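You operate a simulated robot arm through the tools that you are given. There is no shell and no other tool. Be economical: measure what you need, move in short steps, check, and stop when the job is done.

The job below is to be done with a simulated two-armed robot. You get a single attempt, and the scene is never put back.

## Task
The spare outlet leaks: plug it with the green pin and bring the test block back over 100 bar.
Fine: water off, bleed open and zero on the display before the pin goes in; then bleed shut, water on, no leak.
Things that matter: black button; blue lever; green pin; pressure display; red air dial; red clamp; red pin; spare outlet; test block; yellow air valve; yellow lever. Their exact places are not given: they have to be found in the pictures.

The check looks at the end state, three seconds after you hand in, the way a careful person would. Anything else that was tipped, shoved, dropped, spilled or broken makes it a failure.

## Robot
Two 7-joint arms with fingered hands on one trunk, on a base that drives. Base frame: it is fixed to the floor where the robot stands at the start and does not move with it; the origin is under the middle of the robot, x ahead of it, y to its left, z up. Lengths are in m, angles in degrees, forces in N, time in s.
The left shoulder is at the start at [0.06, 0.138, 0.947], the right one opposite. With the tool pointing down near the work surface each hand reaches from about 0.4 to 0.92 m from the robot's upright axis, wherever it stands, measured 20 degrees to its own side. Places, roughly: black button [0.5, -0.3, 0.9]; blue lever [0.6, -0.2, 1]; pressure display [0.6, -0.2, 0.9]; red air dial [0.9, 1.1, 1.2]; red clamp [0.6, 0, 1.1]; spare outlet [0.7, -0.1, 0.9]; test block [0.8, 0, 1]; yellow air valve [0.9, 0.7, 1]; yellow lever [0.5, -0.2, 1]. Payload 4 kg a hand.
The tool frame of a hand sits at the grasp point between the pads (the TCP): z along the fingers, y along the line on which they close. The tips reach 0.036 m beyond it. The gripper opens to 0.12 m. The gripper's body begins 0.042 m behind the TCP. The gripper is a hand of 5 fingers: y runs from the thumb to the fingers, the wrist lies at [-0.015, -0.109, -0.2] in the tool frame.
Orientation is told as [roll, pitch, yaw] about the base's x, y, z axes, in that order, counted from this pose: with the fingers straight down and the wrist toward the robot, the tool's x, y and z point along [0, 1, 0], [1, 0, 0] and [0, 0, -1] of the base frame.

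## Interface
- The arms move only by the tool apply_moves. It takes "left_series", "right_series" or both (then of equal length, played together; a hand with none holds still); each is a list of rows, each an object of numbers (a shift or turn left out is 0): "x", "y", "z": the shift along the tool's x, y, z in m; "rx", "ry", "rz": the turn, a rotation vector about the tool's x, y, z in degrees. In form: [{"x": .., "y": .., "z": .., "rx": .., "ry": .., "rz": ..}, ...]. A call has 1 to 10 rows; each row shifts and turns the commanded pose from where the row before left it, along the tool's axes as they then stand. Rows are played at 5 a second. More than 0.05 m and 8.6 degrees between two rows, and nothing of the call is played. A pose out of reach is approached as far as the arm can. The call stops where the force on the tool passes 40 N (or 10 N more than at its start, if that is more) or the arm is blocked; 0.2 s more then pass. In this call time passes only in rows, and 0.2 s behind the last. It gives the time, the measured TCP pose, the force on the tool (base axes), the opening and the grip force at its end, in the units of the frame above (readings bear some noise), with the torque about the TCP (base axes, N m) and any sound that the robot's microphone picked up.
- Cameras (640 x 400 px; columns grow to the right, rows downward): "scene" is now at [0.0526, -0.0234, 1.5897]; the picture's right is [-0.28, -0.96, 0.00], its down [-0.58, 0.17, -0.80] and it looks along [0.77, -0.22, -0.60] (base axes); focal length 286 px, centre (320, 200). "left" rides on the left gripper at [-0.069, -0.079, -0.131] in its tool frame; the picture's right is [-0.78, -0.29, 0.55], its down [0.55, -0.73, 0.40] and it looks along [0.29, 0.61, 0.74] (tool axes); focal length 222 px, centre (320, 200). "right" rides on the right gripper at [0.069, -0.079, -0.131] in its tool frame; the picture's right is [-0.78, 0.29, -0.55], its down [-0.55, -0.73, 0.40] and it looks along [-0.29, 0.61, 0.74] (tool axes); focal length 222 px, centre (320, 200).
- camera(camera): a new picture of that camera. No time passes.
- move_column(by): slides the trunk up (or, below 0, down) by that many m; the arms and the scene camera ride with it, the base frame stays. It gives what a move gives, with no picture.
- roll_base(legs): drives the robot by 1 to 6 legs, each [ahead, left, turn to the left] in m, m and degrees, along the robot's own axes; the way and the turn of a leg run together, so that a leg with both is an arc; at most 1.5 m and 180 degrees a leg. The arms and the cameras ride along, it lands a little off, and it stops where it bumps. It gives what a move gives.
- curl_fingers(index, middle, ring, little, thumb_bend, thumb_turn, hand): sets how far each is bent, from 0 (flat) to 1 (curled in); at 0.3 the hand is open as for a grip, at 0.7 the pads meet at the TCP. One left out holds its place. A second passes; each finger stops where it meets its share of the squeeze, and holds until it gets a number again. It is the only way to open and close the hand. It gives what a move gives, with no picture; readings hold the bend of each and the force on index, middle, ring, little, thumb and palm. thumb_turn goes from beside the hand (0) to across from the fingers (1), as for a grip.
- aim_head(pan, tilt): turns the head with the scene camera to pan (to the left, within 86 degrees either way) and tilt (down, from -29 to 69), counted from straight ahead of the robot. It gives what a move gives.
- point_at(camera, pixels): there is no depth. For up to 12 entries [column, row, z] of the newest picture of that camera ("zoom" is the newest enlarged one), the place [x, y] in the base frame at which the ray of that pixel passes the height z, good to about 0.003 m. No time passes.
- enlarge(camera, box): a new picture of the part [left, top, right, bottom] of that camera's present view, enlarged. No time passes.
- finish_job(): hands the job in; it is judged then, once.

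Go step by step. Measure first, check grasps and placings, and put right what went wrong. The budget is 80 turns and 58 pictures, counting those below and the enlarged ones. Unless the task says otherwise, let go and move clear before handing in, and close with one line.

The tools are called after ">>>" by a JSON object that holds its "fn" and its "kwargs". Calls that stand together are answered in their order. apply_moves: Moves the arms, as the interface text tells. Its arguments: {"type":"object","properties":{"left_series":{"type":"array"},"right_series":{"type":"array"}},"required":[]} The other tools are called the same way: move_column (by) slides the trunk up or down; curl_fingers (index, middle, ring, little, thumb_bend, thumb_turn, hand) moves the fingers one by one; roll_base (legs) drives the base; aim_head (pan, tilt) turns the head that bears the scene camera; camera (camera) takes a picture; point_at (camera, pixels) gives the place at which the rays of pixels pass given heights; enlarge (camera, box) takes an enlarged picture of a part of a camera's view; finish_job () hands the job in.

At the start:

```text
time: 0.0
left_position: [0.4849, 0.0533, 1.3184]
left_ee_rot: [0.0, 0.0, 0.0]
left_force: [0.0, -0.7, 0.3]
left_wrist_torque: [0.01, -0.04, 0.02]
left_gripper_width: 0.12
left_grasp_force: 0.1
left_shape: jaw
left_bend: [0.3, 0.3, 0.3, 0.3, 0.3, 0.97]
left_finger forces: [0.1, 0.0, 0.1, 0.0, 0.1, 0.1]
right_position: [0.4323, -0.3609, 1.3166]
right_ee_rot: [0.0, -0.1, 0.0]
right_force: [0.6, -0.5, -0.6]
right_wrist_torque: [0.05, 0.0, -0.02]
right_gripper_width: 0.1197
right_grasp_force: 0.0
right_shape: jaw
right_bend: [0.3, 0.3, 0.3, 0.3, 0.3, 0.97]
right_finger forces: [0.1, 0.0, 0.1, 0.1, 0.0, 0.0]
trunk travel left (down, up): [-0.525, 0.065]
robot x, y, heading: [-0.0023, 0.0032, -0.0]
head pan, tilt: [-16.0, 37.1]
```

scene: 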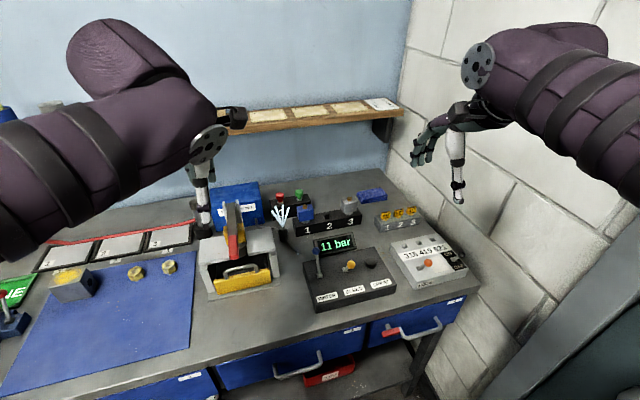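
right: 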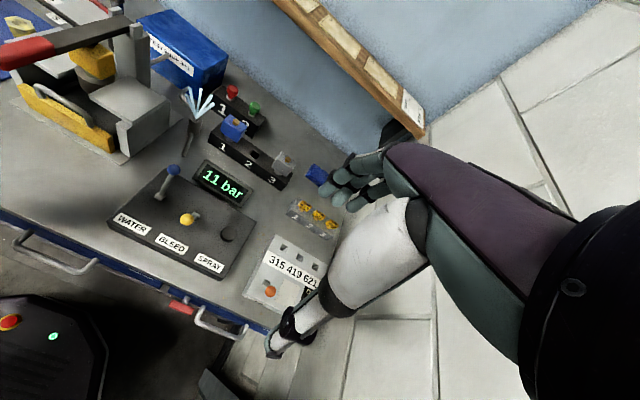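
left: 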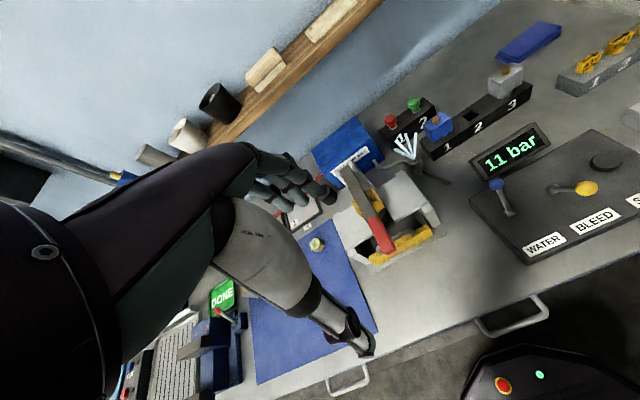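

The display reads 11 bar, with the spray around pixel (283,215) and the pins behind it at about (280,197) and (299,195). I'll look closer at both.

>>> {"fn": "enlarge", "kwargs": {"camera": "scene", "box": [200, 170, 400, 310]}}

>>> {"fn": "enlarge", "kwargs": {"camera": "right", "box": [100, 70, 340, 290]}}

>>> {"fn": "enlarge", "kwargs": {"camera": "left", "box": [330, 60, 640, 270]}}

```text
2.86 times, centred on (300, 240) of scene
```

zoom: 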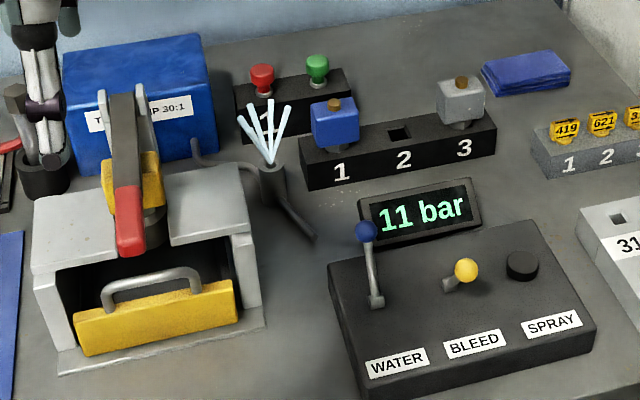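

```text
1.82 times, centred on (220, 180) of right
```

zoom: 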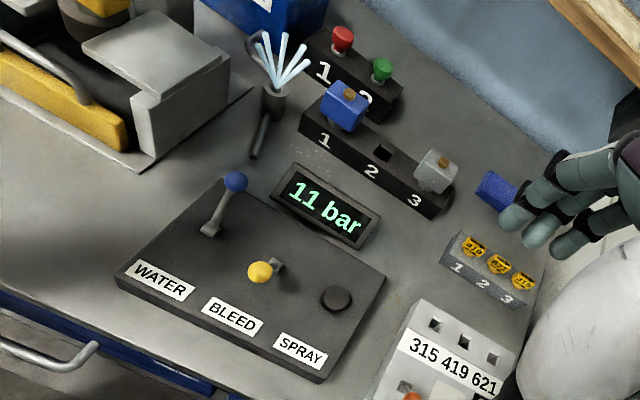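

```text
1.90 times, centred on (485, 165) of left
```

zoom: 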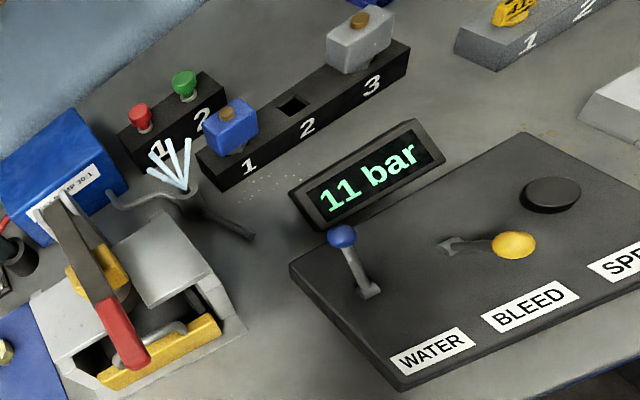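

I'll triangulate the key features by sending the same points through the scene, left and right cameras.

>>> {"fn": "point_at", "kwargs": {"camera": "scene", "pixels": [[316.1, 250.9, 0.9], [316.1, 250.9, 1.0], [319.9, 275.7, 0.9], [351, 264.5, 0.9], [351, 264.5, 1.0], [344.4, 269.8, 0.9], [370.6, 262.8, 0.9], [282.9, 229.5, 0.9], [282.9, 229.5, 1.0], [298.9, 192.8, 0.9], [298.9, 192.8, 1.0], [299.6, 198.8, 0.9]]}}

>>> {"fn": "point_at", "kwargs": {"camera": "left", "pixels": [[496.6, 183.9, 0.9], [496.6, 183.9, 1.0], [510.3, 212.3, 0.9], [587.7, 188.6, 0.9], [587.7, 188.6, 1.0], [556.1, 188.6, 0.9], [607.1, 161.3, 0.9], [416.6, 160.8, 0.9], [416.6, 160.8, 1.0], [413.4, 100.2, 0.9], [413.4, 100.2, 1.0], [414.5, 109.7, 0.9]]}}

>>> {"fn": "point_at", "kwargs": {"camera": "right", "pixels": [[173.3, 169.6, 0.9], [173.3, 169.6, 1.0], [159.6, 196.5, 0.9], [187.1, 219.6, 0.9], [187.1, 219.6, 1.0], [198, 214.6, 0.9], [228.8, 232.7, 0.9], [194.2, 123.4, 0.9], [194.2, 123.4, 1.0], [254.1, 105.8, 0.9], [254.1, 105.8, 1.0], [228.8, 232.7, 0.95]]}}

```text
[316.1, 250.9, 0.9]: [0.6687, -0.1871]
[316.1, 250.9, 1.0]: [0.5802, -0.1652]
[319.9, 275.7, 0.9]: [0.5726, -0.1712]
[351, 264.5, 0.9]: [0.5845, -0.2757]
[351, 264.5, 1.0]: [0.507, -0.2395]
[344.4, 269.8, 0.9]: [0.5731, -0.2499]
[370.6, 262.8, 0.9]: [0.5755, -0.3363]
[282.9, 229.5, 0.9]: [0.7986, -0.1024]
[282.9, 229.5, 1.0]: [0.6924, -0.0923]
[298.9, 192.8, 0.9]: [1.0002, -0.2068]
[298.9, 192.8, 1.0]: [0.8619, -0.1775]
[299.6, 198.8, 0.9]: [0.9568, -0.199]
```

```text
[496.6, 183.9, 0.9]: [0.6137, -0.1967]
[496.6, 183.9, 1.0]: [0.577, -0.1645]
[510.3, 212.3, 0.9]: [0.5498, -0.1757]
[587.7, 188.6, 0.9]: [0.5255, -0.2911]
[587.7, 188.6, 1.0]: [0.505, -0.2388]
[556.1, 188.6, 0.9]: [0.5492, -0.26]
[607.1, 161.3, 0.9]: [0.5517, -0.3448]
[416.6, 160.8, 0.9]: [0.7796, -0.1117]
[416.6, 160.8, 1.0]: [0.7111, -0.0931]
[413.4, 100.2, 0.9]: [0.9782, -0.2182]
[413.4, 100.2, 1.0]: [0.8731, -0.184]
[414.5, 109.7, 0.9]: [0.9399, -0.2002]
```

```text
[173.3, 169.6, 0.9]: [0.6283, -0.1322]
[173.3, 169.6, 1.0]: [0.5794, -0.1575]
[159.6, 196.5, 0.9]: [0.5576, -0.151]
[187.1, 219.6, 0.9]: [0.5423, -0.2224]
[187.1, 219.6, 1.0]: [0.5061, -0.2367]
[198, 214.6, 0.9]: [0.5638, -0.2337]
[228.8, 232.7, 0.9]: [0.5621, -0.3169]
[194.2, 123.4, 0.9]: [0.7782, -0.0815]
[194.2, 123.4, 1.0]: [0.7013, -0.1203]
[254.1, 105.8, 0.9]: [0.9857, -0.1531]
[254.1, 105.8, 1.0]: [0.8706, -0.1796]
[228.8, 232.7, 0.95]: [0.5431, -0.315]
```

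The blue knob is near (0.578,-0.163,1.00) and tilts away from the robot. The yellow knob is near (0.506,-0.238,1.00) and tilts toward it. The outlet top is near (0.744,-0.10,0.95) and the green pin near (0.897,-0.184,0.975). I'll move the left hand aside and bring the right hand above the blue lever with the fingers half closed.

>>> {"fn": "curl_fingers", "kwargs": {"hand": "right", "index": 0.48, "middle": 0.48, "ring": 0.48, "little": 0.48, "thumb_bend": 0.48}}

>>> {"fn": "apply_moves", "kwargs": {"left_series": [{"x": 0.04}, {"x": 0.04}, {"x": 0.04}, {"x": 0.04}, {"x": 0.04}], "right_series": [{"x": 0.04, "y": 0.026}, {"x": 0.04, "y": 0.026}, {"x": 0.04, "y": 0.026, "z": 0.01}, {"x": 0.04, "y": 0.026, "z": 0.04}, {"x": 0.035, "y": 0.026, "z": 0.04}]}}

>>> {"fn": "camera", "kwargs": {"camera": "right"}}

>>> {"fn": "camera", "kwargs": {"camera": "scene"}}

```text
time: 1.0
left_position: [0.4851, 0.0531, 1.3189]
left_ee_rot: [0.0, 0.0, 0.0]
left_force: [-0.7, -0.5, 0.8]
left_wrist_torque: [0.0, -0.02, 0.03]
left_gripper_width: 0.1196
left_grasp_force: 0.1
left_shape: jaw
left_bend: [0.3, 0.3, 0.3, 0.3, 0.3, 0.97]
left_finger forces: [0.1, 0.0, 0.0, 0.0, 0.0, 0.0]
right_position: [0.4328, -0.3604, 1.3172]
right_ee_rot: [0.0, -0.1, 0.0]
right_force: [-0.2, -0.2, -1.1]
right_wrist_torque: [0.03, 0.0, -0.04]
right_gripper_width: 0.0668
right_grasp_force: 0.0
right_shape: fingers
right_bend: [0.48, 0.48, 0.48, 0.48, 0.48, 0.97]
right_finger forces: [0.0, 0.0, 0.0, 0.1, 0.0, 0.0]
trunk travel left (down, up): [-0.525, 0.065]
robot x, y, heading: [-0.001, -0.0023, -0.1]
head pan, tilt: [-16.0, 37.1]
```

```text
refused: row 4 steps farther than a row can; nothing moved
```

```text
51 pictures are left
```

right: 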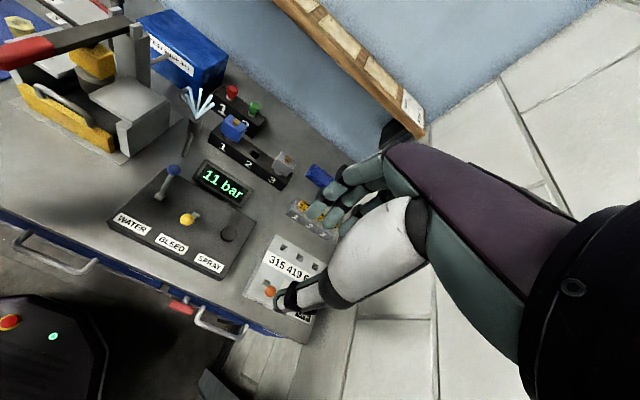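

```text
50 pictures are left
```

scene: 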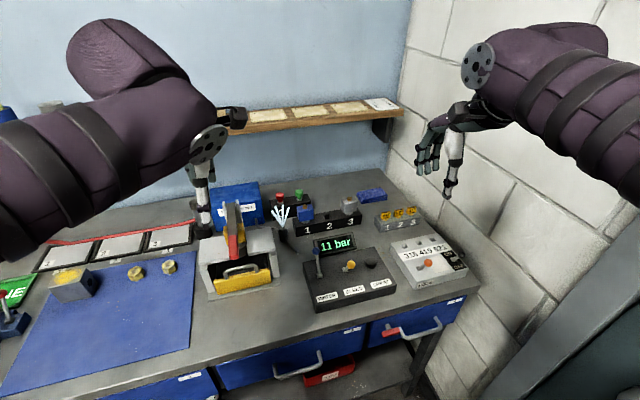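

The move was refused because one row stepped too far, so nothing moved. I'll repeat it with smaller rows.

>>> {"fn": "apply_moves", "kwargs": {"left_series": [{"x": 0.03}, {"x": 0.03}, {"x": 0.03}, {"x": 0.03}, {"x": 0.03}, {"x": 0.03}, {"x": 0.02}], "right_series": [{"x": 0.03, "y": 0.02}, {"x": 0.03, "y": 0.02}, {"x": 0.03, "y": 0.02, "z": 0.02}, {"x": 0.03, "y": 0.02, "z": 0.03}, {"x": 0.03, "y": 0.02, "z": 0.03}, {"x": 0.03, "y": 0.02, "z": 0.03}, {"x": 0.02, "y": 0.013, "z": 0.03}]}}

>>> {"fn": "camera", "kwargs": {"camera": "right"}}

>>> {"fn": "enlarge", "kwargs": {"camera": "scene", "box": [240, 100, 480, 310]}}

```text
time: 2.6
left_position: [0.486, 0.2539, 1.3189]
left_ee_rot: [0.0, 0.0, -0.1]
left_force: [0.7, -0.2, -0.5]
left_wrist_torque: [-0.04, 0.0, 0.03]
left_gripper_width: 0.1197
left_grasp_force: 0.1
left_shape: jaw
left_bend: [0.3, 0.3, 0.3, 0.3, 0.3, 0.97]
left_finger forces: [0.0, 0.1, 0.1, 0.1, 0.0, 0.1]
right_position: [0.5668, -0.1614, 1.1796]
right_ee_rot: [0.1, 0.0, 0.0]
right_force: [0.1, -1.0, -0.4]
right_wrist_torque: [0.02, 0.05, 0.02]
right_gripper_width: 0.0663
right_grasp_force: 0.0
right_shape: fingers
right_bend: [0.48, 0.48, 0.48, 0.48, 0.48, 0.97]
right_finger forces: [0.0, 0.1, 0.0, 0.0, 0.0, 0.1]
trunk travel left (down, up): [-0.525, 0.065]
robot x, y, heading: [-0.0014, -0.0003, 0.1]
head pan, tilt: [-16.0, 37.1]
```

```text
49 pictures are left
```

right: 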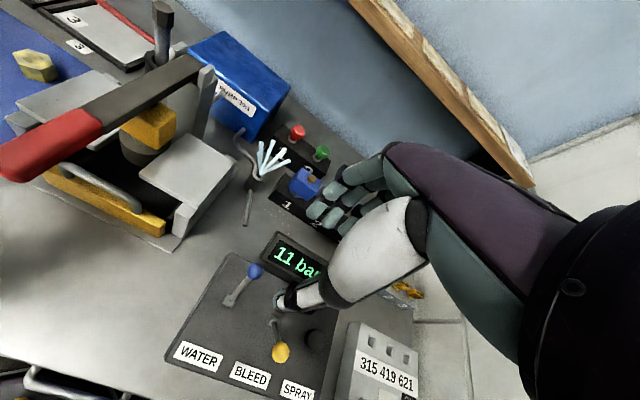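

```text
1.90 times, centred on (360, 205) of scene
```

zoom: 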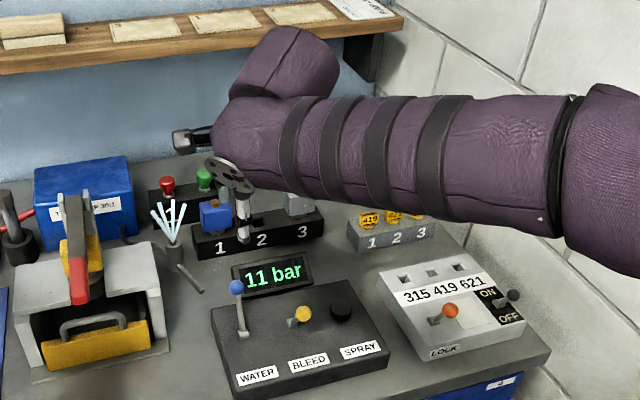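

The right camera now sees the blue knob at (254,271), the yellow knob at (281,352), the outlet at (255,180), the green pin at (321,152) and the red pin at (297,131). I'll refine these positions.

>>> {"fn": "point_at", "kwargs": {"camera": "right", "pixels": [[254, 271, 1.0], [254, 271, 0.98], [281, 352, 1.0], [281, 352, 0.98], [255, 178, 0.95], [255, 178, 0.93], [321, 152, 0.99], [321, 152, 0.96], [297, 131, 0.97], [208, 170, 0.95], [185, 235, 0.9], [160, 17, 1.0]]}}

>>> {"fn": "enlarge", "kwargs": {"camera": "right", "box": [200, 100, 360, 370]}}

```text
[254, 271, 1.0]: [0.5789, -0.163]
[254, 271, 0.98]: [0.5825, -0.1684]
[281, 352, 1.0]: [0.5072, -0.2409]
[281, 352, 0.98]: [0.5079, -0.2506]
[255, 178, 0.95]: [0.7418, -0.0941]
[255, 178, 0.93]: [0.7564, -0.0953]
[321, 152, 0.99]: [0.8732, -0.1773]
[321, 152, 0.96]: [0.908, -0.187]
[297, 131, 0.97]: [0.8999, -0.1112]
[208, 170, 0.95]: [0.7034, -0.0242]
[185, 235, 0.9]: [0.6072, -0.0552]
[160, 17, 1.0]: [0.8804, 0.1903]
```

```text
1.48 times, centred on (280, 235) of right
```

zoom: 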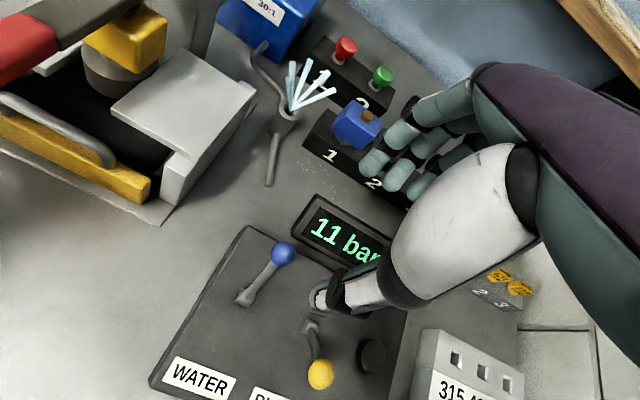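

The positions agree. I'll lower the hand to straddle the blue knob, keeping the fingertips just above display height.

>>> {"fn": "apply_moves", "kwargs": {"right_series": [{"z": 0.04, "y": 0.004, "x": 0.003}, {"z": 0.04, "y": 0.004, "x": 0.003}, {"z": 0.04}, {"z": 0.035}]}}

>>> {"fn": "camera", "kwargs": {"camera": "right"}}

>>> {"fn": "enlarge", "kwargs": {"camera": "scene", "box": [240, 150, 440, 310]}}

```text
time: 3.6
left_position: [0.4848, 0.2538, 1.3176]
left_ee_rot: [0.0, 0.0, 0.0]
left_force: [0.4, -0.2, -0.7]
left_wrist_torque: [-0.02, -0.01, 0.02]
left_gripper_width: 0.1198
left_grasp_force: 0.1
left_shape: jaw
left_bend: [0.3, 0.3, 0.3, 0.3, 0.3, 0.97]
left_finger forces: [0.1, 0.0, 0.0, 0.0, 0.0, 0.1]
right_position: [0.5741, -0.1554, 1.0213]
right_ee_rot: [0.0, 0.1, 0.0]
right_force: [-0.2, 0.8, 0.1]
right_wrist_torque: [-0.01, -0.01, 0.0]
right_gripper_width: 0.0667
right_grasp_force: 0.1
right_shape: fingers
right_bend: [0.48, 0.48, 0.48, 0.48, 0.48, 0.97]
right_finger forces: [0.0, 0.0, 0.0, 0.1, 0.0, 0.0]
trunk travel left (down, up): [-0.525, 0.065]
robot x, y, heading: [0.0004, 0.0014, -0.2]
head pan, tilt: [-16.0, 37.1]
```

```text
46 pictures are left
```

right: 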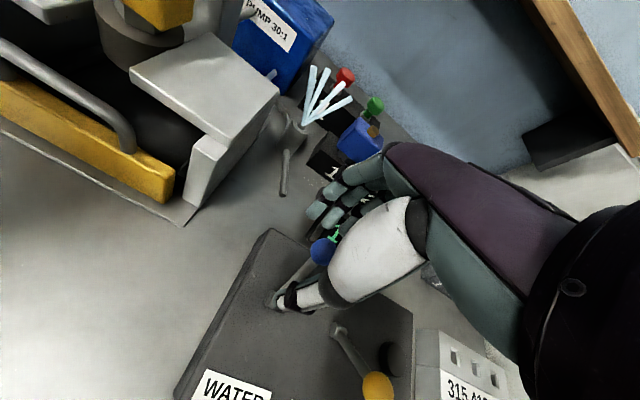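

```text
2.50 times, centred on (340, 230) of scene
```

zoom: 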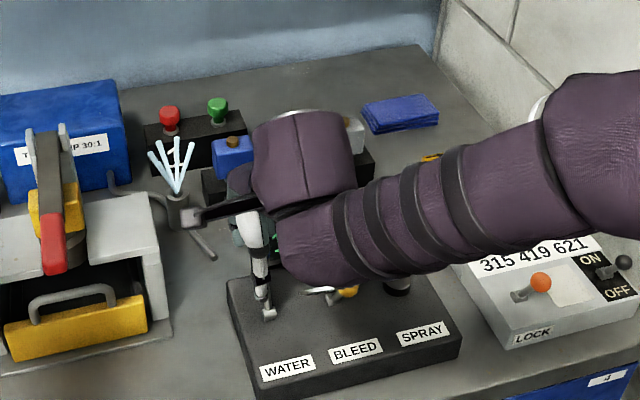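

The blue knob at (322,251) sits between thumb and fingers. I'll pull it toward the robot.

>>> {"fn": "apply_moves", "kwargs": {"right_series": [{"y": -0.02}, {"y": -0.02}, {"y": -0.015}, {"y": -0.015}, {"y": -0.012}, {"y": -0.008}]}}

>>> {"fn": "camera", "kwargs": {"camera": "right"}}

```text
time: 5.0
left_position: [0.4854, 0.2537, 1.3185]
left_ee_rot: [0.0, -0.1, -0.1]
left_force: [0.0, 0.5, 0.2]
left_wrist_torque: [-0.01, -0.01, 0.0]
left_gripper_width: 0.1195
left_grasp_force: 0.0
left_shape: jaw
left_bend: [0.3, 0.3, 0.3, 0.3, 0.3, 0.97]
left_finger forces: [0.0, 0.0, 0.1, 0.0, 0.1, 0.1]
right_position: [0.4832, -0.1537, 1.0224]
right_ee_rot: [-0.1, 0.1, 0.0]
right_force: [1.4, 0.6, 0.7]
right_wrist_torque: [-0.02, -0.11, 0.02]
right_gripper_width: 0.0663
right_grasp_force: 0.0
right_shape: fingers
right_bend: [0.48, 0.47, 0.48, 0.48, 0.48, 0.97]
right_finger forces: [0.0, 1.0, 0.0, 0.1, 0.0, 0.1]
trunk travel left (down, up): [-0.525, 0.065]
robot x, y, heading: [0.0013, 0.0014, -0.1]
head pan, tilt: [-16.0, 37.1]
```

```text
44 pictures are left
```

right: 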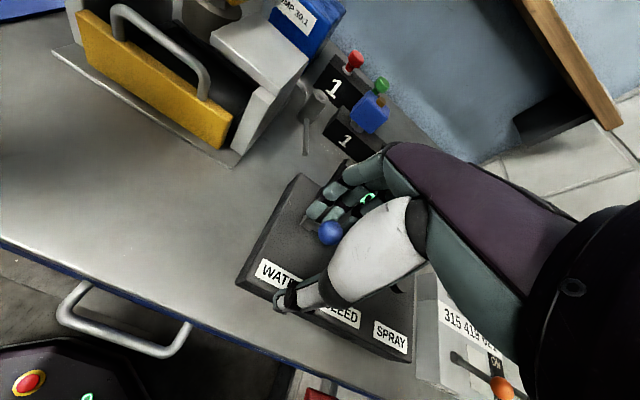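

The spray has stopped. I'll nudge the lever a bit further to its stop, then lift clear.

>>> {"fn": "apply_moves", "kwargs": {"right_series": [{"y": -0.006}, {"y": -0.006}, {"y": 0.012}, {"y": 0.01, "z": -0.03}, {"z": -0.05}, {"z": -0.04}]}}

>>> {"fn": "camera", "kwargs": {"camera": "right"}}

```text
time: 6.4
left_position: [0.485, 0.2541, 1.3179]
left_ee_rot: [0.0, 0.0, 0.0]
left_force: [-0.1, -0.1, -0.1]
left_wrist_torque: [-0.01, -0.03, -0.02]
left_gripper_width: 0.1197
left_grasp_force: 0.1
left_shape: jaw
left_bend: [0.3, 0.3, 0.3, 0.3, 0.3, 0.97]
left_finger forces: [0.0, 0.0, 0.1, 0.1, 0.0, 0.0]
right_position: [0.5025, -0.155, 1.1427]
right_ee_rot: [-0.1, 0.0, 0.2]
right_force: [0.4, 0.1, -0.8]
right_wrist_torque: [-0.01, -0.01, 0.01]
right_gripper_width: 0.0664
right_grasp_force: 0.1
right_shape: fingers
right_bend: [0.48, 0.48, 0.48, 0.48, 0.48, 0.97]
right_finger forces: [0.0, 0.0, 0.1, 0.0, 0.1, 0.0]
right hand out of reach, approached as far as the arm can: row 1, 2
trunk travel left (down, up): [-0.525, 0.065]
robot x, y, heading: [-0.0004, -0.002, 0.0]
head pan, tilt: [-16.0, 37.1]
```

```text
43 pictures are left
```

right: 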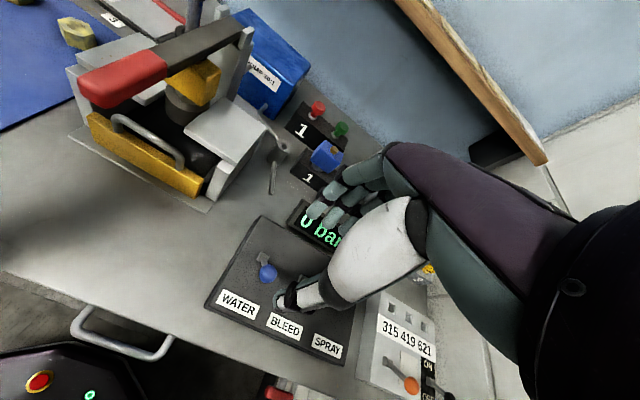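

The display now reads 0 bar and the water lever points toward the robot. Next I'll straddle the yellow knob at (0.507,-0.24).

>>> {"fn": "apply_moves", "kwargs": {"right_series": [{"x": -0.045, "y": 0.004}, {"x": -0.04, "y": 0.004}, {"z": 0.04}, {"z": 0.04}, {"z": 0.045}]}}

>>> {"fn": "curl_fingers", "kwargs": {"hand": "right", "index": 0.58, "middle": 0.58, "ring": 0.58, "little": 0.58, "thumb_bend": 0.58}}

>>> {"fn": "camera", "kwargs": {"camera": "right"}}

```text
time: 7.6
left_position: [0.4853, 0.2536, 1.3186]
left_ee_rot: [0.0, 0.0, 0.0]
left_force: [0.0, 0.7, 0.5]
left_wrist_torque: [-0.02, 0.0, 0.0]
left_gripper_width: 0.1195
left_grasp_force: 0.0
left_shape: jaw
left_bend: [0.3, 0.3, 0.3, 0.3, 0.3, 0.97]
left_finger forces: [0.0, 0.0, 0.0, 0.0, 0.0, 0.0]
right_position: [0.5128, -0.24, 1.017]
right_ee_rot: [0.2, 0.1, -0.2]
right_force: [0.3, 0.4, 0.6]
right_wrist_torque: [-0.01, 0.0, 0.02]
right_gripper_width: 0.0661
right_grasp_force: 0.1
right_shape: fingers
right_bend: [0.48, 0.48, 0.48, 0.48, 0.48, 0.97]
right_finger forces: [0.1, 0.0, 0.0, 0.0, 0.0, 0.1]
trunk travel left (down, up): [-0.525, 0.065]
robot x, y, heading: [0.0007, -0.0002, 0.4]
head pan, tilt: [-16.0, 37.1]
```

```text
time: 8.6
left_position: [0.4853, 0.253, 1.3184]
left_ee_rot: [-0.1, 0.0, 0.0]
left_force: [-0.3, -0.6, 0.2]
left_wrist_torque: [0.02, 0.0, 0.0]
left_gripper_width: 0.1198
left_grasp_force: 0.0
left_shape: jaw
left_bend: [0.3, 0.3, 0.3, 0.3, 0.3, 0.97]
left_finger forces: [0.0, 0.1, 0.0, 0.0, 0.1, 0.0]
right_position: [0.5126, -0.2401, 1.0174]
right_ee_rot: [0.0, 0.0, 0.0]
right_force: [0.2, 0.6, -0.1]
right_wrist_torque: [-0.01, -0.01, 0.02]
right_gripper_width: 0.0392
right_grasp_force: 0.1
right_shape: fingers
right_bend: [0.57, 0.57, 0.57, 0.57, 0.57, 0.97]
right_finger forces: [0.0, 0.0, 0.1, 0.0, 0.0, 0.0]
trunk travel left (down, up): [-0.525, 0.065]
robot x, y, heading: [-0.004, -0.0055, -0.0]
head pan, tilt: [-16.0, 37.1]
```

```text
42 pictures are left
```

right: 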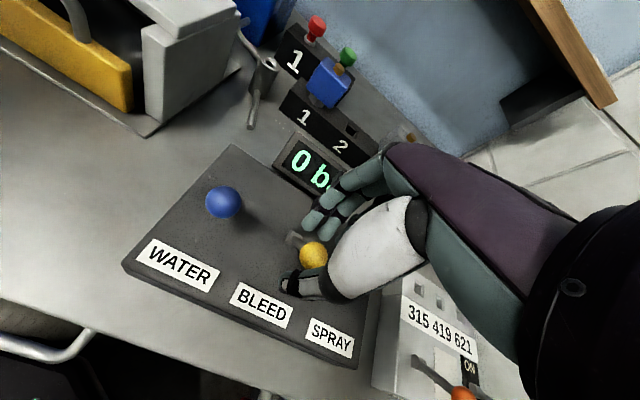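

The yellow knob at (313,255) is straddled. I'll push it away from the robot.

>>> {"fn": "apply_moves", "kwargs": {"right_series": [{"y": 0.015}, {"y": 0.015}, {"y": 0.015}, {"y": 0.015}, {"y": 0.01}]}}

>>> {"fn": "camera", "kwargs": {"camera": "right"}}

```text
time: 9.8
left_position: [0.4843, 0.2532, 1.3181]
left_ee_rot: [0.1, -0.1, 0.0]
left_force: [0.0, 0.3, 0.1]
left_wrist_torque: [-0.02, -0.01, 0.01]
left_gripper_width: 0.1198
left_grasp_force: 0.1
left_shape: jaw
left_bend: [0.3, 0.3, 0.3, 0.3, 0.3, 0.97]
left_finger forces: [0.0, 0.1, 0.0, 0.0, 0.1, 0.1]
right_position: [0.5805, -0.2389, 1.0193]
right_ee_rot: [-0.1, 0.0, 0.0]
right_force: [-0.5, 0.3, 1.2]
right_wrist_torque: [0.03, 0.03, -0.03]
right_gripper_width: 0.0409
right_grasp_force: 0.3
right_shape: fingers
right_bend: [0.57, 0.57, 0.57, 0.57, 0.56, 0.97]
right_finger forces: [0.0, 0.1, 0.1, 0.0, 1.2, 0.0]
trunk travel left (down, up): [-0.525, 0.065]
robot x, y, heading: [-0.0007, 0.003, -0.2]
head pan, tilt: [-16.0, 37.1]
```

```text
41 pictures are left
```

right: 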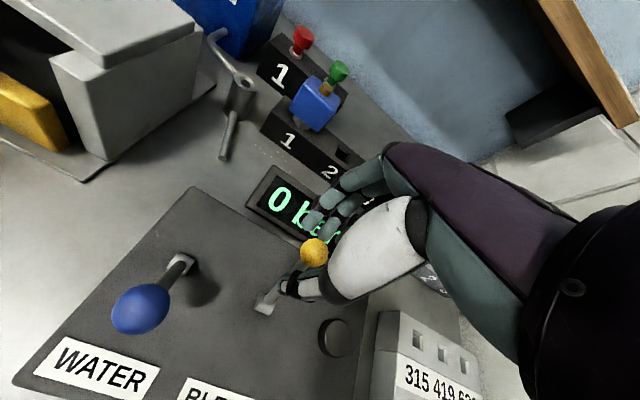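

The lever is over, with 1.2 N on the thumb. I'll push a little further to the stop, then back off and lift.

>>> {"fn": "apply_moves", "kwargs": {"right_series": [{"y": 0.006}, {"y": 0.006}, {"y": -0.014}, {"y": -0.002, "z": -0.04}, {"z": -0.05}, {"z": -0.04}]}}

>>> {"fn": "camera", "kwargs": {"camera": "right"}}

>>> {"fn": "enlarge", "kwargs": {"camera": "left", "box": [300, 60, 640, 270]}}

```text
time: 11.2
left_position: [0.4841, 0.2527, 1.3191]
left_ee_rot: [-0.1, 0.0, 0.1]
left_force: [0.2, -0.4, 0.5]
left_wrist_torque: [-0.03, -0.03, 0.02]
left_gripper_width: 0.1198
left_grasp_force: 0.1
left_shape: jaw
left_bend: [0.3, 0.3, 0.3, 0.3, 0.3, 0.97]
left_finger forces: [0.0, 0.1, 0.1, 0.0, 0.1, 0.0]
right_position: [0.5737, -0.2406, 1.1488]
right_ee_rot: [0.0, 0.0, 0.0]
right_force: [-0.4, 0.2, -1.1]
right_wrist_torque: [-0.02, -0.03, 0.01]
right_gripper_width: 0.0393
right_grasp_force: 0.0
right_shape: fingers
right_bend: [0.57, 0.57, 0.57, 0.57, 0.57, 0.97]
right_finger forces: [0.0, 0.0, 0.1, 0.1, 0.0, 0.1]
trunk travel left (down, up): [-0.525, 0.065]
robot x, y, heading: [0.0022, -0.0026, 0.1]
head pan, tilt: [-16.0, 37.1]
```

```text
40 pictures are left
```

right: 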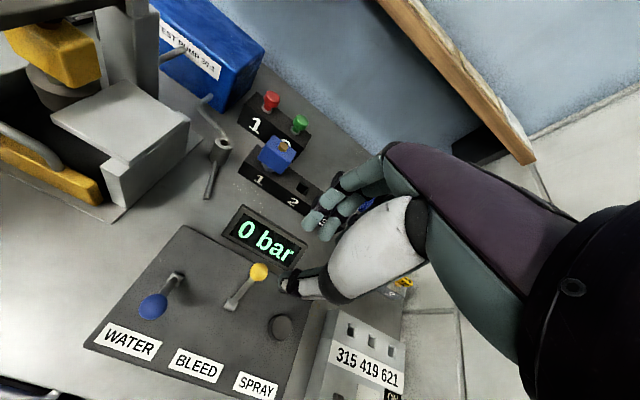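

```text
1.88 times, centred on (470, 165) of left
```

zoom: 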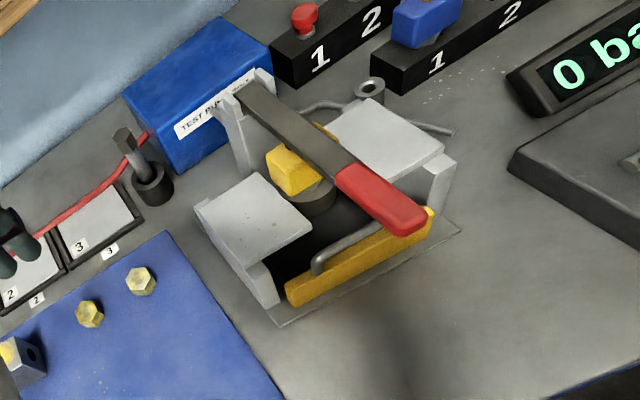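

Both levers moved and the display reads 0 bar. The green pin is at the edge of reach, so I'll check how much room the base has to drive forward and look at the pin stand.

>>> {"fn": "aim_head", "kwargs": {"pan": -10, "tilt": 69}}

>>> {"fn": "camera", "kwargs": {"camera": "scene"}}

>>> {"fn": "enlarge", "kwargs": {"camera": "right", "box": [190, 70, 370, 220]}}

```text
time: 12.2
left_position: [0.4845, 0.2533, 1.3179]
left_ee_rot: [0.0, -0.1, 0.1]
left_force: [-0.1, 0.1, -0.1]
left_wrist_torque: [-0.03, -0.01, -0.01]
left_gripper_width: 0.1198
left_grasp_force: 0.1
left_shape: jaw
left_bend: [0.3, 0.3, 0.3, 0.3, 0.3, 0.97]
left_finger forces: [0.0, 0.0, 0.1, 0.0, 0.1, 0.1]
right_position: [0.576, -0.2399, 1.1486]
right_ee_rot: [0.1, 0.0, 0.0]
right_force: [-1.1, 0.2, 0.3]
right_wrist_torque: [0.01, 0.02, 0.02]
right_gripper_width: 0.0392
right_grasp_force: 0.0
right_shape: fingers
right_bend: [0.57, 0.57, 0.57, 0.57, 0.57, 0.97]
right_finger forces: [0.0, 0.0, 0.0, 0.1, 0.1, 0.0]
trunk travel left (down, up): [-0.525, 0.065]
robot x, y, heading: [-0.0026, -0.003, -0.1]
head pan, tilt: [-10.0, 68.8]
```

```text
38 pictures are left
```

scene: 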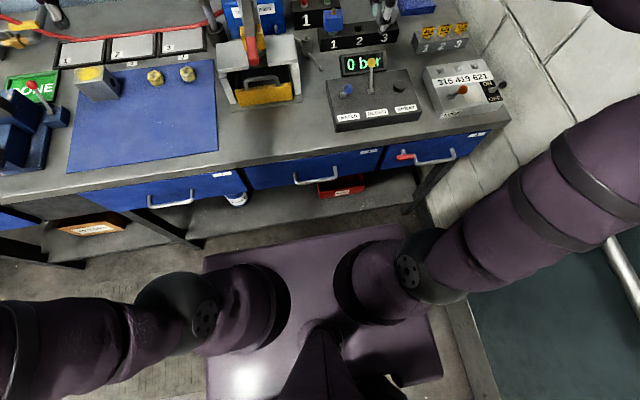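

```text
2.67 times, centred on (280, 145) of right
```

zoom: 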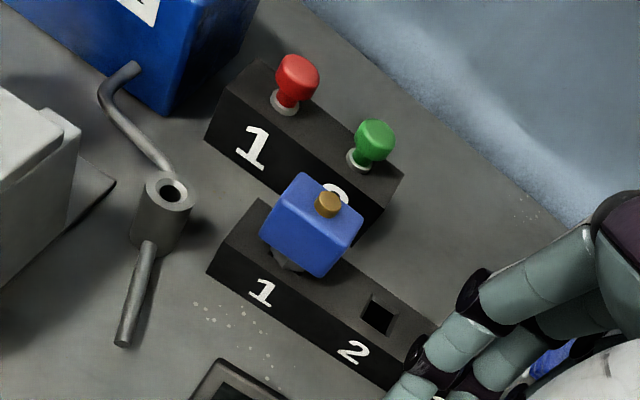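

The bore is vertical and open at the zoom's (172,190), with the green cap at (376,130). I'll measure the base and bench edges.

>>> {"fn": "point_at", "kwargs": {"camera": "scene", "pixels": [[300, 240, 0.2], [300, 240, 0.4], [300, 150, 0.85], [315, 183, 0.75], [320, 230, 0.2], [320, 230, 0.0], [405, 212, 0.0], [400, 226, 0.3]]}}

>>> {"fn": "point_at", "kwargs": {"camera": "zoom", "pixels": [[376, 130, 0.96], [376, 130, 0.98], [376, 130, 1.0], [362, 158, 0.93], [362, 158, 0.95], [172, 189, 0.94], [172, 189, 0.96], [298, 65, 0.98], [326, 205, 0.98], [326, 205, 1.0], [378, 315, 0.92], [295, 180, 0.97]]}}

```text
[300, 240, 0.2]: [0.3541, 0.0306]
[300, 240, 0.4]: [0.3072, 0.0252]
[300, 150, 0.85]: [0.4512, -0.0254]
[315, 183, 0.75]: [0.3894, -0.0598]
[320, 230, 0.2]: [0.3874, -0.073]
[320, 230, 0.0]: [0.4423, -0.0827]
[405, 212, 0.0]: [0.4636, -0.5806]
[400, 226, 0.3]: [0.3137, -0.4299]
```

```text
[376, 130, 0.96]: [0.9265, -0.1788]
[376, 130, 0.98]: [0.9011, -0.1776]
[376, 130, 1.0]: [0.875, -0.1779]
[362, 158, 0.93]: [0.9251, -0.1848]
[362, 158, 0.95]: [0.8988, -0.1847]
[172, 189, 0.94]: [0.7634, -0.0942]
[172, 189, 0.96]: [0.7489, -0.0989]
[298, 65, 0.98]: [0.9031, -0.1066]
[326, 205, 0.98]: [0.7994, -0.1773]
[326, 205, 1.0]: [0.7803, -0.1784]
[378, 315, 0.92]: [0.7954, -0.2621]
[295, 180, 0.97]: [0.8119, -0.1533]
```

The pin is at (0.90,-0.181) with its cap centred at z≈0.97. The base has clear room, so I'll drive 5 cm ahead to get comfortable reach and restore the head view.

>>> {"fn": "roll_base", "kwargs": {"legs": [[0.05, 0, 0]]}}

>>> {"fn": "aim_head", "kwargs": {"pan": -14, "tilt": 40}}

>>> {"fn": "curl_fingers", "kwargs": {"hand": "right", "index": 0.45, "middle": 0.45, "ring": 0.3, "little": 0.3, "thumb_bend": 0.45}}

>>> {"fn": "apply_moves", "kwargs": {"right_series": [{"y": 0.04, "z": -0.01}, {"y": 0.04, "x": 0.01}, {"y": 0.04, "x": 0.015}, {"y": 0.04, "x": 0.015}, {"y": 0.04, "x": 0.015}]}}

>>> {"fn": "camera", "kwargs": {"camera": "right"}}

```text
time: 13.1
left_position: [0.5375, 0.2533, 1.3178]
left_ee_rot: [0.0, 0.1, 0.0]
left_force: [0.5, 0.2, -0.2]
left_wrist_torque: [-0.01, 0.03, 0.02]
left_gripper_width: 0.1196
left_grasp_force: 0.0
left_shape: jaw
left_bend: [0.3, 0.3, 0.3, 0.3, 0.3, 0.97]
left_finger forces: [0.1, 0.1, 0.0, 0.0, 0.0, 0.0]
right_position: [0.627, -0.2397, 1.147]
right_ee_rot: [-0.1, 0.1, 0.0]
right_force: [0.7, -0.7, -0.1]
right_wrist_torque: [-0.01, 0.05, -0.01]
right_gripper_width: 0.0394
right_grasp_force: 0.1
right_shape: fingers
right_bend: [0.57, 0.57, 0.57, 0.57, 0.57, 0.97]
right_finger forces: [0.0, 0.0, 0.0, 0.1, 0.0, 0.1]
trunk travel left (down, up): [-0.525, 0.065]
robot x, y, heading: [0.0511, -0.0022, -0.1]
head pan, tilt: [-10.0, 68.8]
```

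```text
time: 14.0
left_position: [0.5355, 0.2544, 1.3176]
left_ee_rot: [0.0, 0.0, 0.0]
left_force: [0.0, -0.5, 0.3]
left_wrist_torque: [0.03, 0.02, 0.0]
left_gripper_width: 0.1198
left_grasp_force: 0.1
left_shape: jaw
left_bend: [0.3, 0.3, 0.3, 0.3, 0.3, 0.97]
left_finger forces: [0.0, 0.1, 0.0, 0.1, 0.0, 0.0]
right_position: [0.6263, -0.2406, 1.1479]
right_ee_rot: [-0.1, 0.0, -0.1]
right_force: [-0.1, -0.4, -0.3]
right_wrist_torque: [0.04, -0.02, 0.01]
right_gripper_width: 0.0394
right_grasp_force: 0.0
right_shape: fingers
right_bend: [0.57, 0.57, 0.57, 0.57, 0.57, 0.97]
right_finger forces: [0.0, 0.0, 0.0, 0.0, 0.0, 0.0]
trunk travel left (down, up): [-0.525, 0.065]
robot x, y, heading: [0.0549, 0.0014, 0.2]
head pan, tilt: [-14.0, 40.0]
```

```text
time: 15.0
left_position: [0.5354, 0.2529, 1.3185]
left_ee_rot: [0.0, 0.0, 0.0]
left_force: [0.8, 0.4, 0.4]
left_wrist_torque: [-0.01, -0.01, -0.03]
left_gripper_width: 0.1199
left_grasp_force: 0.1
left_shape: jaw
left_bend: [0.3, 0.3, 0.3, 0.3, 0.3, 0.97]
left_finger forces: [0.0, 0.0, 0.0, 0.0, 0.0, 0.0]
right_position: [0.6258, -0.2392, 1.1475]
right_ee_rot: [-0.1, 0.0, 0.0]
right_force: [-0.4, 0.4, 0.0]
right_wrist_torque: [-0.02, -0.02, 0.0]
right_gripper_width: 0.0746
right_grasp_force: 0.1
right_shape: fingers
right_bend: [0.45, 0.45, 0.3, 0.3, 0.45, 0.97]
right_finger forces: [0.0, 0.0, 0.0, 0.0, 0.1, 0.1]
trunk travel left (down, up): [-0.525, 0.065]
robot x, y, heading: [0.0487, -0.0028, 0.0]
head pan, tilt: [-14.0, 40.0]
```

```text
time: 16.2
left_position: [0.5368, 0.2543, 1.317]
left_ee_rot: [0.0, 0.0, 0.0]
left_force: [0.1, 0.4, 0.0]
left_wrist_torque: [0.0, -0.01, 0.05]
left_gripper_width: 0.1196
left_grasp_force: 0.1
left_shape: jaw
left_bend: [0.3, 0.3, 0.3, 0.3, 0.3, 0.97]
left_finger forces: [0.1, 0.0, 0.1, 0.1, 0.1, 0.0]
right_position: [0.8269, -0.1837, 1.1559]
right_ee_rot: [-0.1, 0.1, 0.2]
right_force: [0.3, 0.8, -0.3]
right_wrist_torque: [0.01, -0.01, 0.02]
right_gripper_width: 0.0745
right_grasp_force: 0.0
right_shape: fingers
right_bend: [0.45, 0.45, 0.3, 0.3, 0.45, 0.97]
right_finger forces: [0.0, 0.0, 0.0, 0.1, 0.0, 0.0]
trunk travel left (down, up): [-0.525, 0.065]
robot x, y, heading: [0.0495, -0.0016, -0.1]
head pan, tilt: [-14.0, 40.0]
```

```text
36 pictures are left
```

right: 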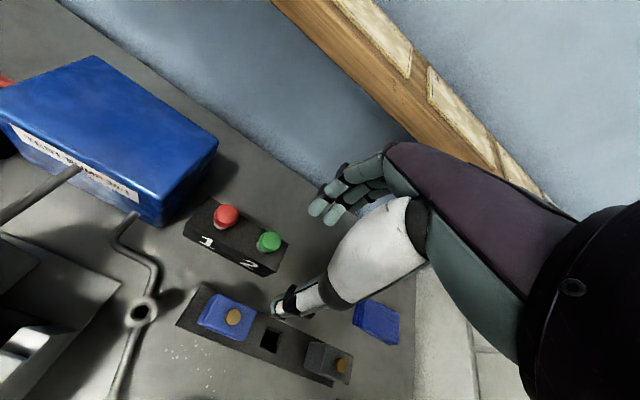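

The hand is over the area. I'll refine the pin cap at (269,240), the outlet hole at (141,312), the block tops and the shelf edge from here.

>>> {"fn": "point_at", "kwargs": {"camera": "right", "pixels": [[269, 239, 0.985], [269, 239, 0.965], [273, 252, 0.95], [141, 312, 0.96], [141, 312, 0.94], [141, 312, 0.92], [233, 316, 0.98], [233, 316, 1.0], [400, 130, 1.3], [440, 145, 1.2], [224, 215, 0.98], [155, 225, 0.95]]}}

>>> {"fn": "enlarge", "kwargs": {"camera": "right", "box": [100, 180, 340, 390]}}

>>> {"fn": "enlarge", "kwargs": {"camera": "scene", "box": [220, 50, 440, 230]}}

```text
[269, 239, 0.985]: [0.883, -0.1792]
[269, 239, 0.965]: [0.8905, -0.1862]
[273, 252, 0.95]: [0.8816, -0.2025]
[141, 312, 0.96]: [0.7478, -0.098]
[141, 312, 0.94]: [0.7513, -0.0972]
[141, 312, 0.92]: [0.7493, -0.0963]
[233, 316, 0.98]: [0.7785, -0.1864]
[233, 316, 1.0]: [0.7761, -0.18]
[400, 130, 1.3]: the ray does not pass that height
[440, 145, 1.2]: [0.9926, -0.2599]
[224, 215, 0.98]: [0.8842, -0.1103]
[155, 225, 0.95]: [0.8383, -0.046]
```

```text
1.90 times, centred on (220, 285) of right
```

zoom: 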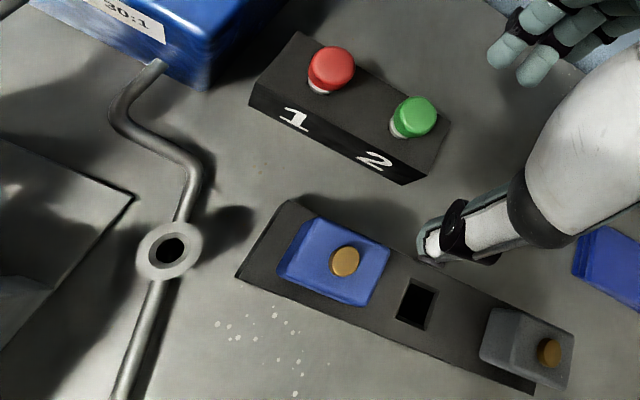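

```text
2.22 times, centred on (330, 140) of scene
```

zoom: 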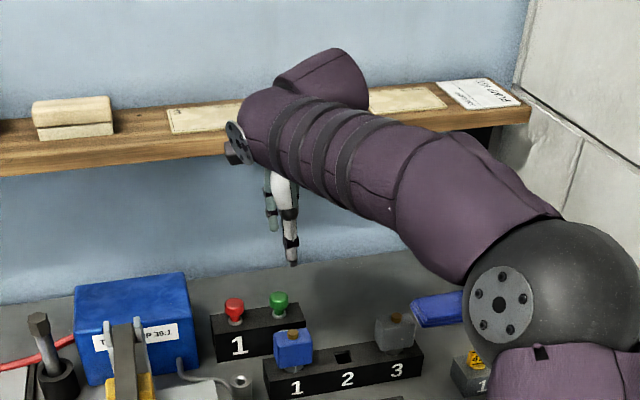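

From the crossings, the green pin axis is near (0.880,-0.178) with its cap top at z≈0.993. The outlet is at (0.748,-0.098,0.957). I'll move above the pin and check alignment; a grasped point should show near (312,250) in the right camera.

>>> {"fn": "apply_moves", "kwargs": {"right_series": [{"y": 0.027, "x": 0.003, "z": 0.02}, {"y": 0.026, "x": 0.003, "z": 0.03}, {"z": 0.045}]}}

>>> {"fn": "camera", "kwargs": {"camera": "right"}}

>>> {"fn": "enlarge", "kwargs": {"camera": "scene", "box": [240, 100, 420, 230]}}

```text
time: 17.0
left_position: [0.5346, 0.2541, 1.3179]
left_ee_rot: [0.0, -0.1, -0.1]
left_force: [-0.3, 0.6, -0.3]
left_wrist_torque: [-0.01, -0.01, 0.0]
left_gripper_width: 0.1198
left_grasp_force: 0.1
left_shape: jaw
left_bend: [0.3, 0.3, 0.3, 0.3, 0.3, 0.97]
left_finger forces: [0.0, 0.1, 0.1, 0.0, 0.0, 0.0]
right_position: [0.8777, -0.1764, 1.0625]
right_ee_rot: [-0.1, 0.0, 0.0]
right_force: [-0.4, -0.5, -0.4]
right_wrist_torque: [0.0, 0.02, 0.0]
right_gripper_width: 0.0747
right_grasp_force: 0.0
right_shape: fingers
right_bend: [0.45, 0.45, 0.3, 0.3, 0.45, 0.97]
right_finger forces: [0.1, 0.1, 0.1, 0.1, 0.0, 0.1]
trunk travel left (down, up): [-0.525, 0.065]
robot x, y, heading: [0.0522, -0.0009, 0.2]
head pan, tilt: [-14.0, 40.0]
```

```text
33 pictures are left
```

right: 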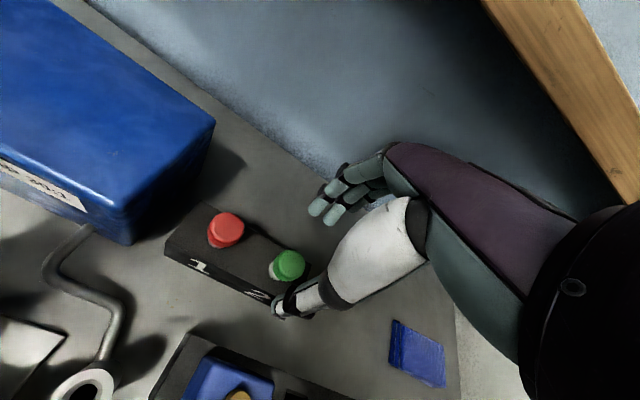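

```text
3.08 times, centred on (330, 165) of scene
```

zoom: 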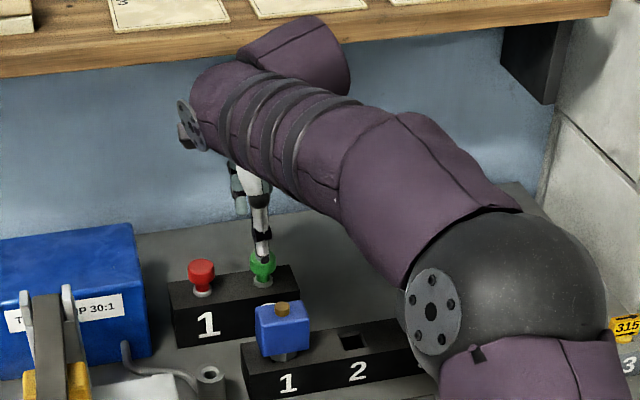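

The cap top is at (290,263) against an expected (286,262), so it is about 3 mm to the right. I'll correct and descend to z≈1.003.

>>> {"fn": "apply_moves", "kwargs": {"right_series": [{"z": 0.03, "x": -0.003, "y": 0.002}, {"z": 0.02}, {"z": 0.008}]}}

>>> {"fn": "camera", "kwargs": {"camera": "right"}}

>>> {"fn": "enlarge", "kwargs": {"camera": "scene", "box": [260, 120, 380, 220]}}

```text
time: 17.8
left_position: [0.5353, 0.2531, 1.3177]
left_ee_rot: [0.1, 0.0, 0.1]
left_force: [-0.7, 0.4, -0.3]
left_wrist_torque: [-0.02, 0.06, 0.03]
left_gripper_width: 0.1198
left_grasp_force: 0.2
left_shape: jaw
left_bend: [0.3, 0.3, 0.3, 0.3, 0.3, 0.97]
left_finger forces: [0.0, 0.1, 0.0, 0.1, 0.0, 0.1]
right_position: [0.8791, -0.1813, 1.0047]
right_ee_rot: [0.0, 0.0, 0.0]
right_force: [0.5, 0.2, 0.7]
right_wrist_torque: [0.01, 0.01, 0.0]
right_gripper_width: 0.0745
right_grasp_force: 0.2
right_shape: fingers
right_bend: [0.45, 0.45, 0.3, 0.3, 0.45, 0.97]
right_finger forces: [0.1, 0.1, 0.0, 0.1, 0.0, 0.0]
trunk travel left (down, up): [-0.525, 0.065]
robot x, y, heading: [0.0497, -0.002, -0.0]
head pan, tilt: [-14.0, 40.0]
```

```text
31 pictures are left
```

right: 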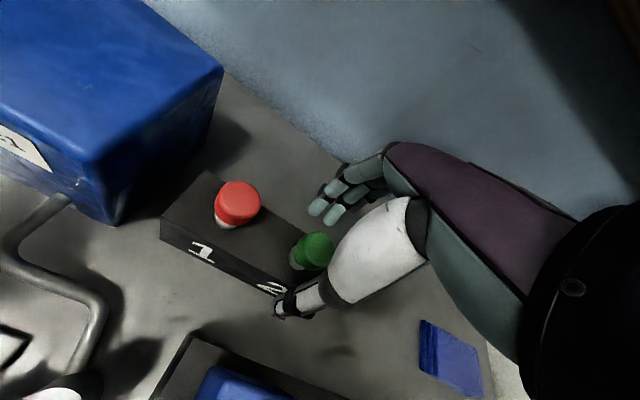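

```text
4.00 times, centred on (320, 170) of scene
```

zoom: 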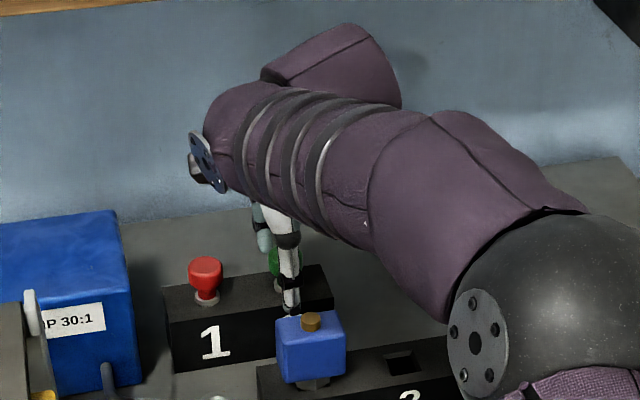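

The cap at (317,245) lies where expected, between thumb and fingers. I'll close the index, middle and thumb.

>>> {"fn": "curl_fingers", "kwargs": {"hand": "right", "index": 0.72, "middle": 0.72, "thumb_bend": 0.72}}

>>> {"fn": "camera", "kwargs": {"camera": "right"}}

```text
time: 18.8
left_position: [0.5349, 0.2551, 1.319]
left_ee_rot: [0.0, 0.0, 0.0]
left_force: [0.5, 0.1, 0.2]
left_wrist_torque: [-0.02, -0.02, -0.02]
left_gripper_width: 0.1197
left_grasp_force: 0.1
left_shape: jaw
left_bend: [0.3, 0.3, 0.3, 0.3, 0.3, 0.97]
left_finger forces: [0.0, 0.1, 0.1, 0.0, 0.0, 0.0]
right_position: [0.8791, -0.1807, 1.0048]
right_ee_rot: [0.0, -0.1, 0.1]
right_force: [0.9, 0.0, -1.2]
right_wrist_torque: [0.03, -0.06, 0.0]
right_gripper_width: 0.0065
right_grasp_force: 9.2
right_shape: fingers
right_bend: [0.71, 0.71, 0.3, 0.3, 0.69, 0.96]
right_finger forces: [4.5, 5.8, 0.0, 0.0, 7.0, 0.0]
trunk travel left (down, up): [-0.525, 0.065]
robot x, y, heading: [0.0468, -0.0016, -0.1]
head pan, tilt: [-14.0, 40.0]
```

```text
29 pictures are left
```

right: 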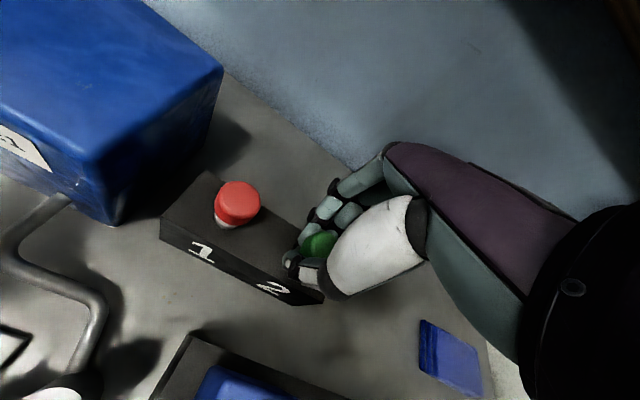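

The grip holds with forces on index, middle and thumb. I'll lift straight up and check.

>>> {"fn": "apply_moves", "kwargs": {"right_series": [{"z": -0.01}, {"z": -0.015}, {"z": -0.02}, {"z": -0.025}, {"z": -0.02}]}}

>>> {"fn": "camera", "kwargs": {"camera": "right"}}

>>> {"fn": "enlarge", "kwargs": {"camera": "scene", "box": [260, 100, 380, 220]}}

```text
time: 20.0
left_position: [0.535, 0.2546, 1.318]
left_ee_rot: [0.0, 0.0, 0.0]
left_force: [0.9, 0.3, 0.2]
left_wrist_torque: [-0.01, 0.01, -0.01]
left_gripper_width: 0.1196
left_grasp_force: 0.1
left_shape: jaw
left_bend: [0.3, 0.3, 0.3, 0.3, 0.3, 0.97]
left_finger forces: [0.0, 0.0, 0.0, 0.0, 0.0, 0.0]
right_position: [0.8804, -0.1809, 1.0953]
right_ee_rot: [0.1, -0.1, 0.1]
right_force: [1.1, 0.8, -0.5]
right_wrist_torque: [-0.01, 0.03, 0.05]
right_gripper_width: 0.004
right_grasp_force: 7.2
right_shape: fingers
right_bend: [0.71, 0.71, 0.3, 0.3, 0.69, 0.96]
right_finger forces: [3.6, 5.2, 0.1, 0.0, 6.4, 0.0]
trunk travel left (down, up): [-0.525, 0.065]
robot x, y, heading: [0.0526, 0.0008, 0.0]
head pan, tilt: [-14.0, 40.0]
```

```text
28 pictures are left
```

right: 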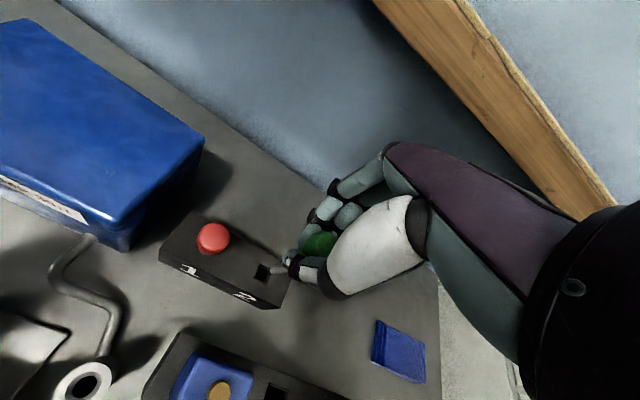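

```text
3.33 times, centred on (320, 160) of scene
```

zoom: 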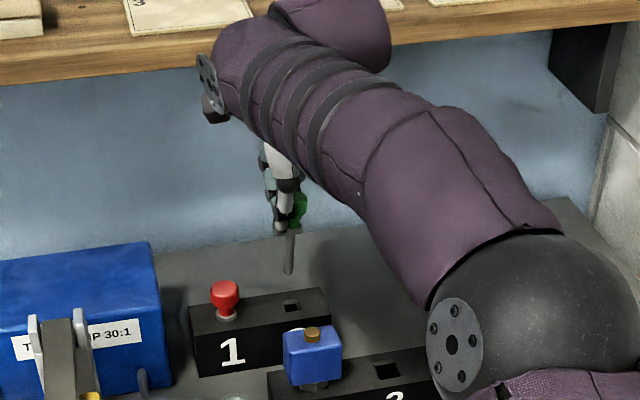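

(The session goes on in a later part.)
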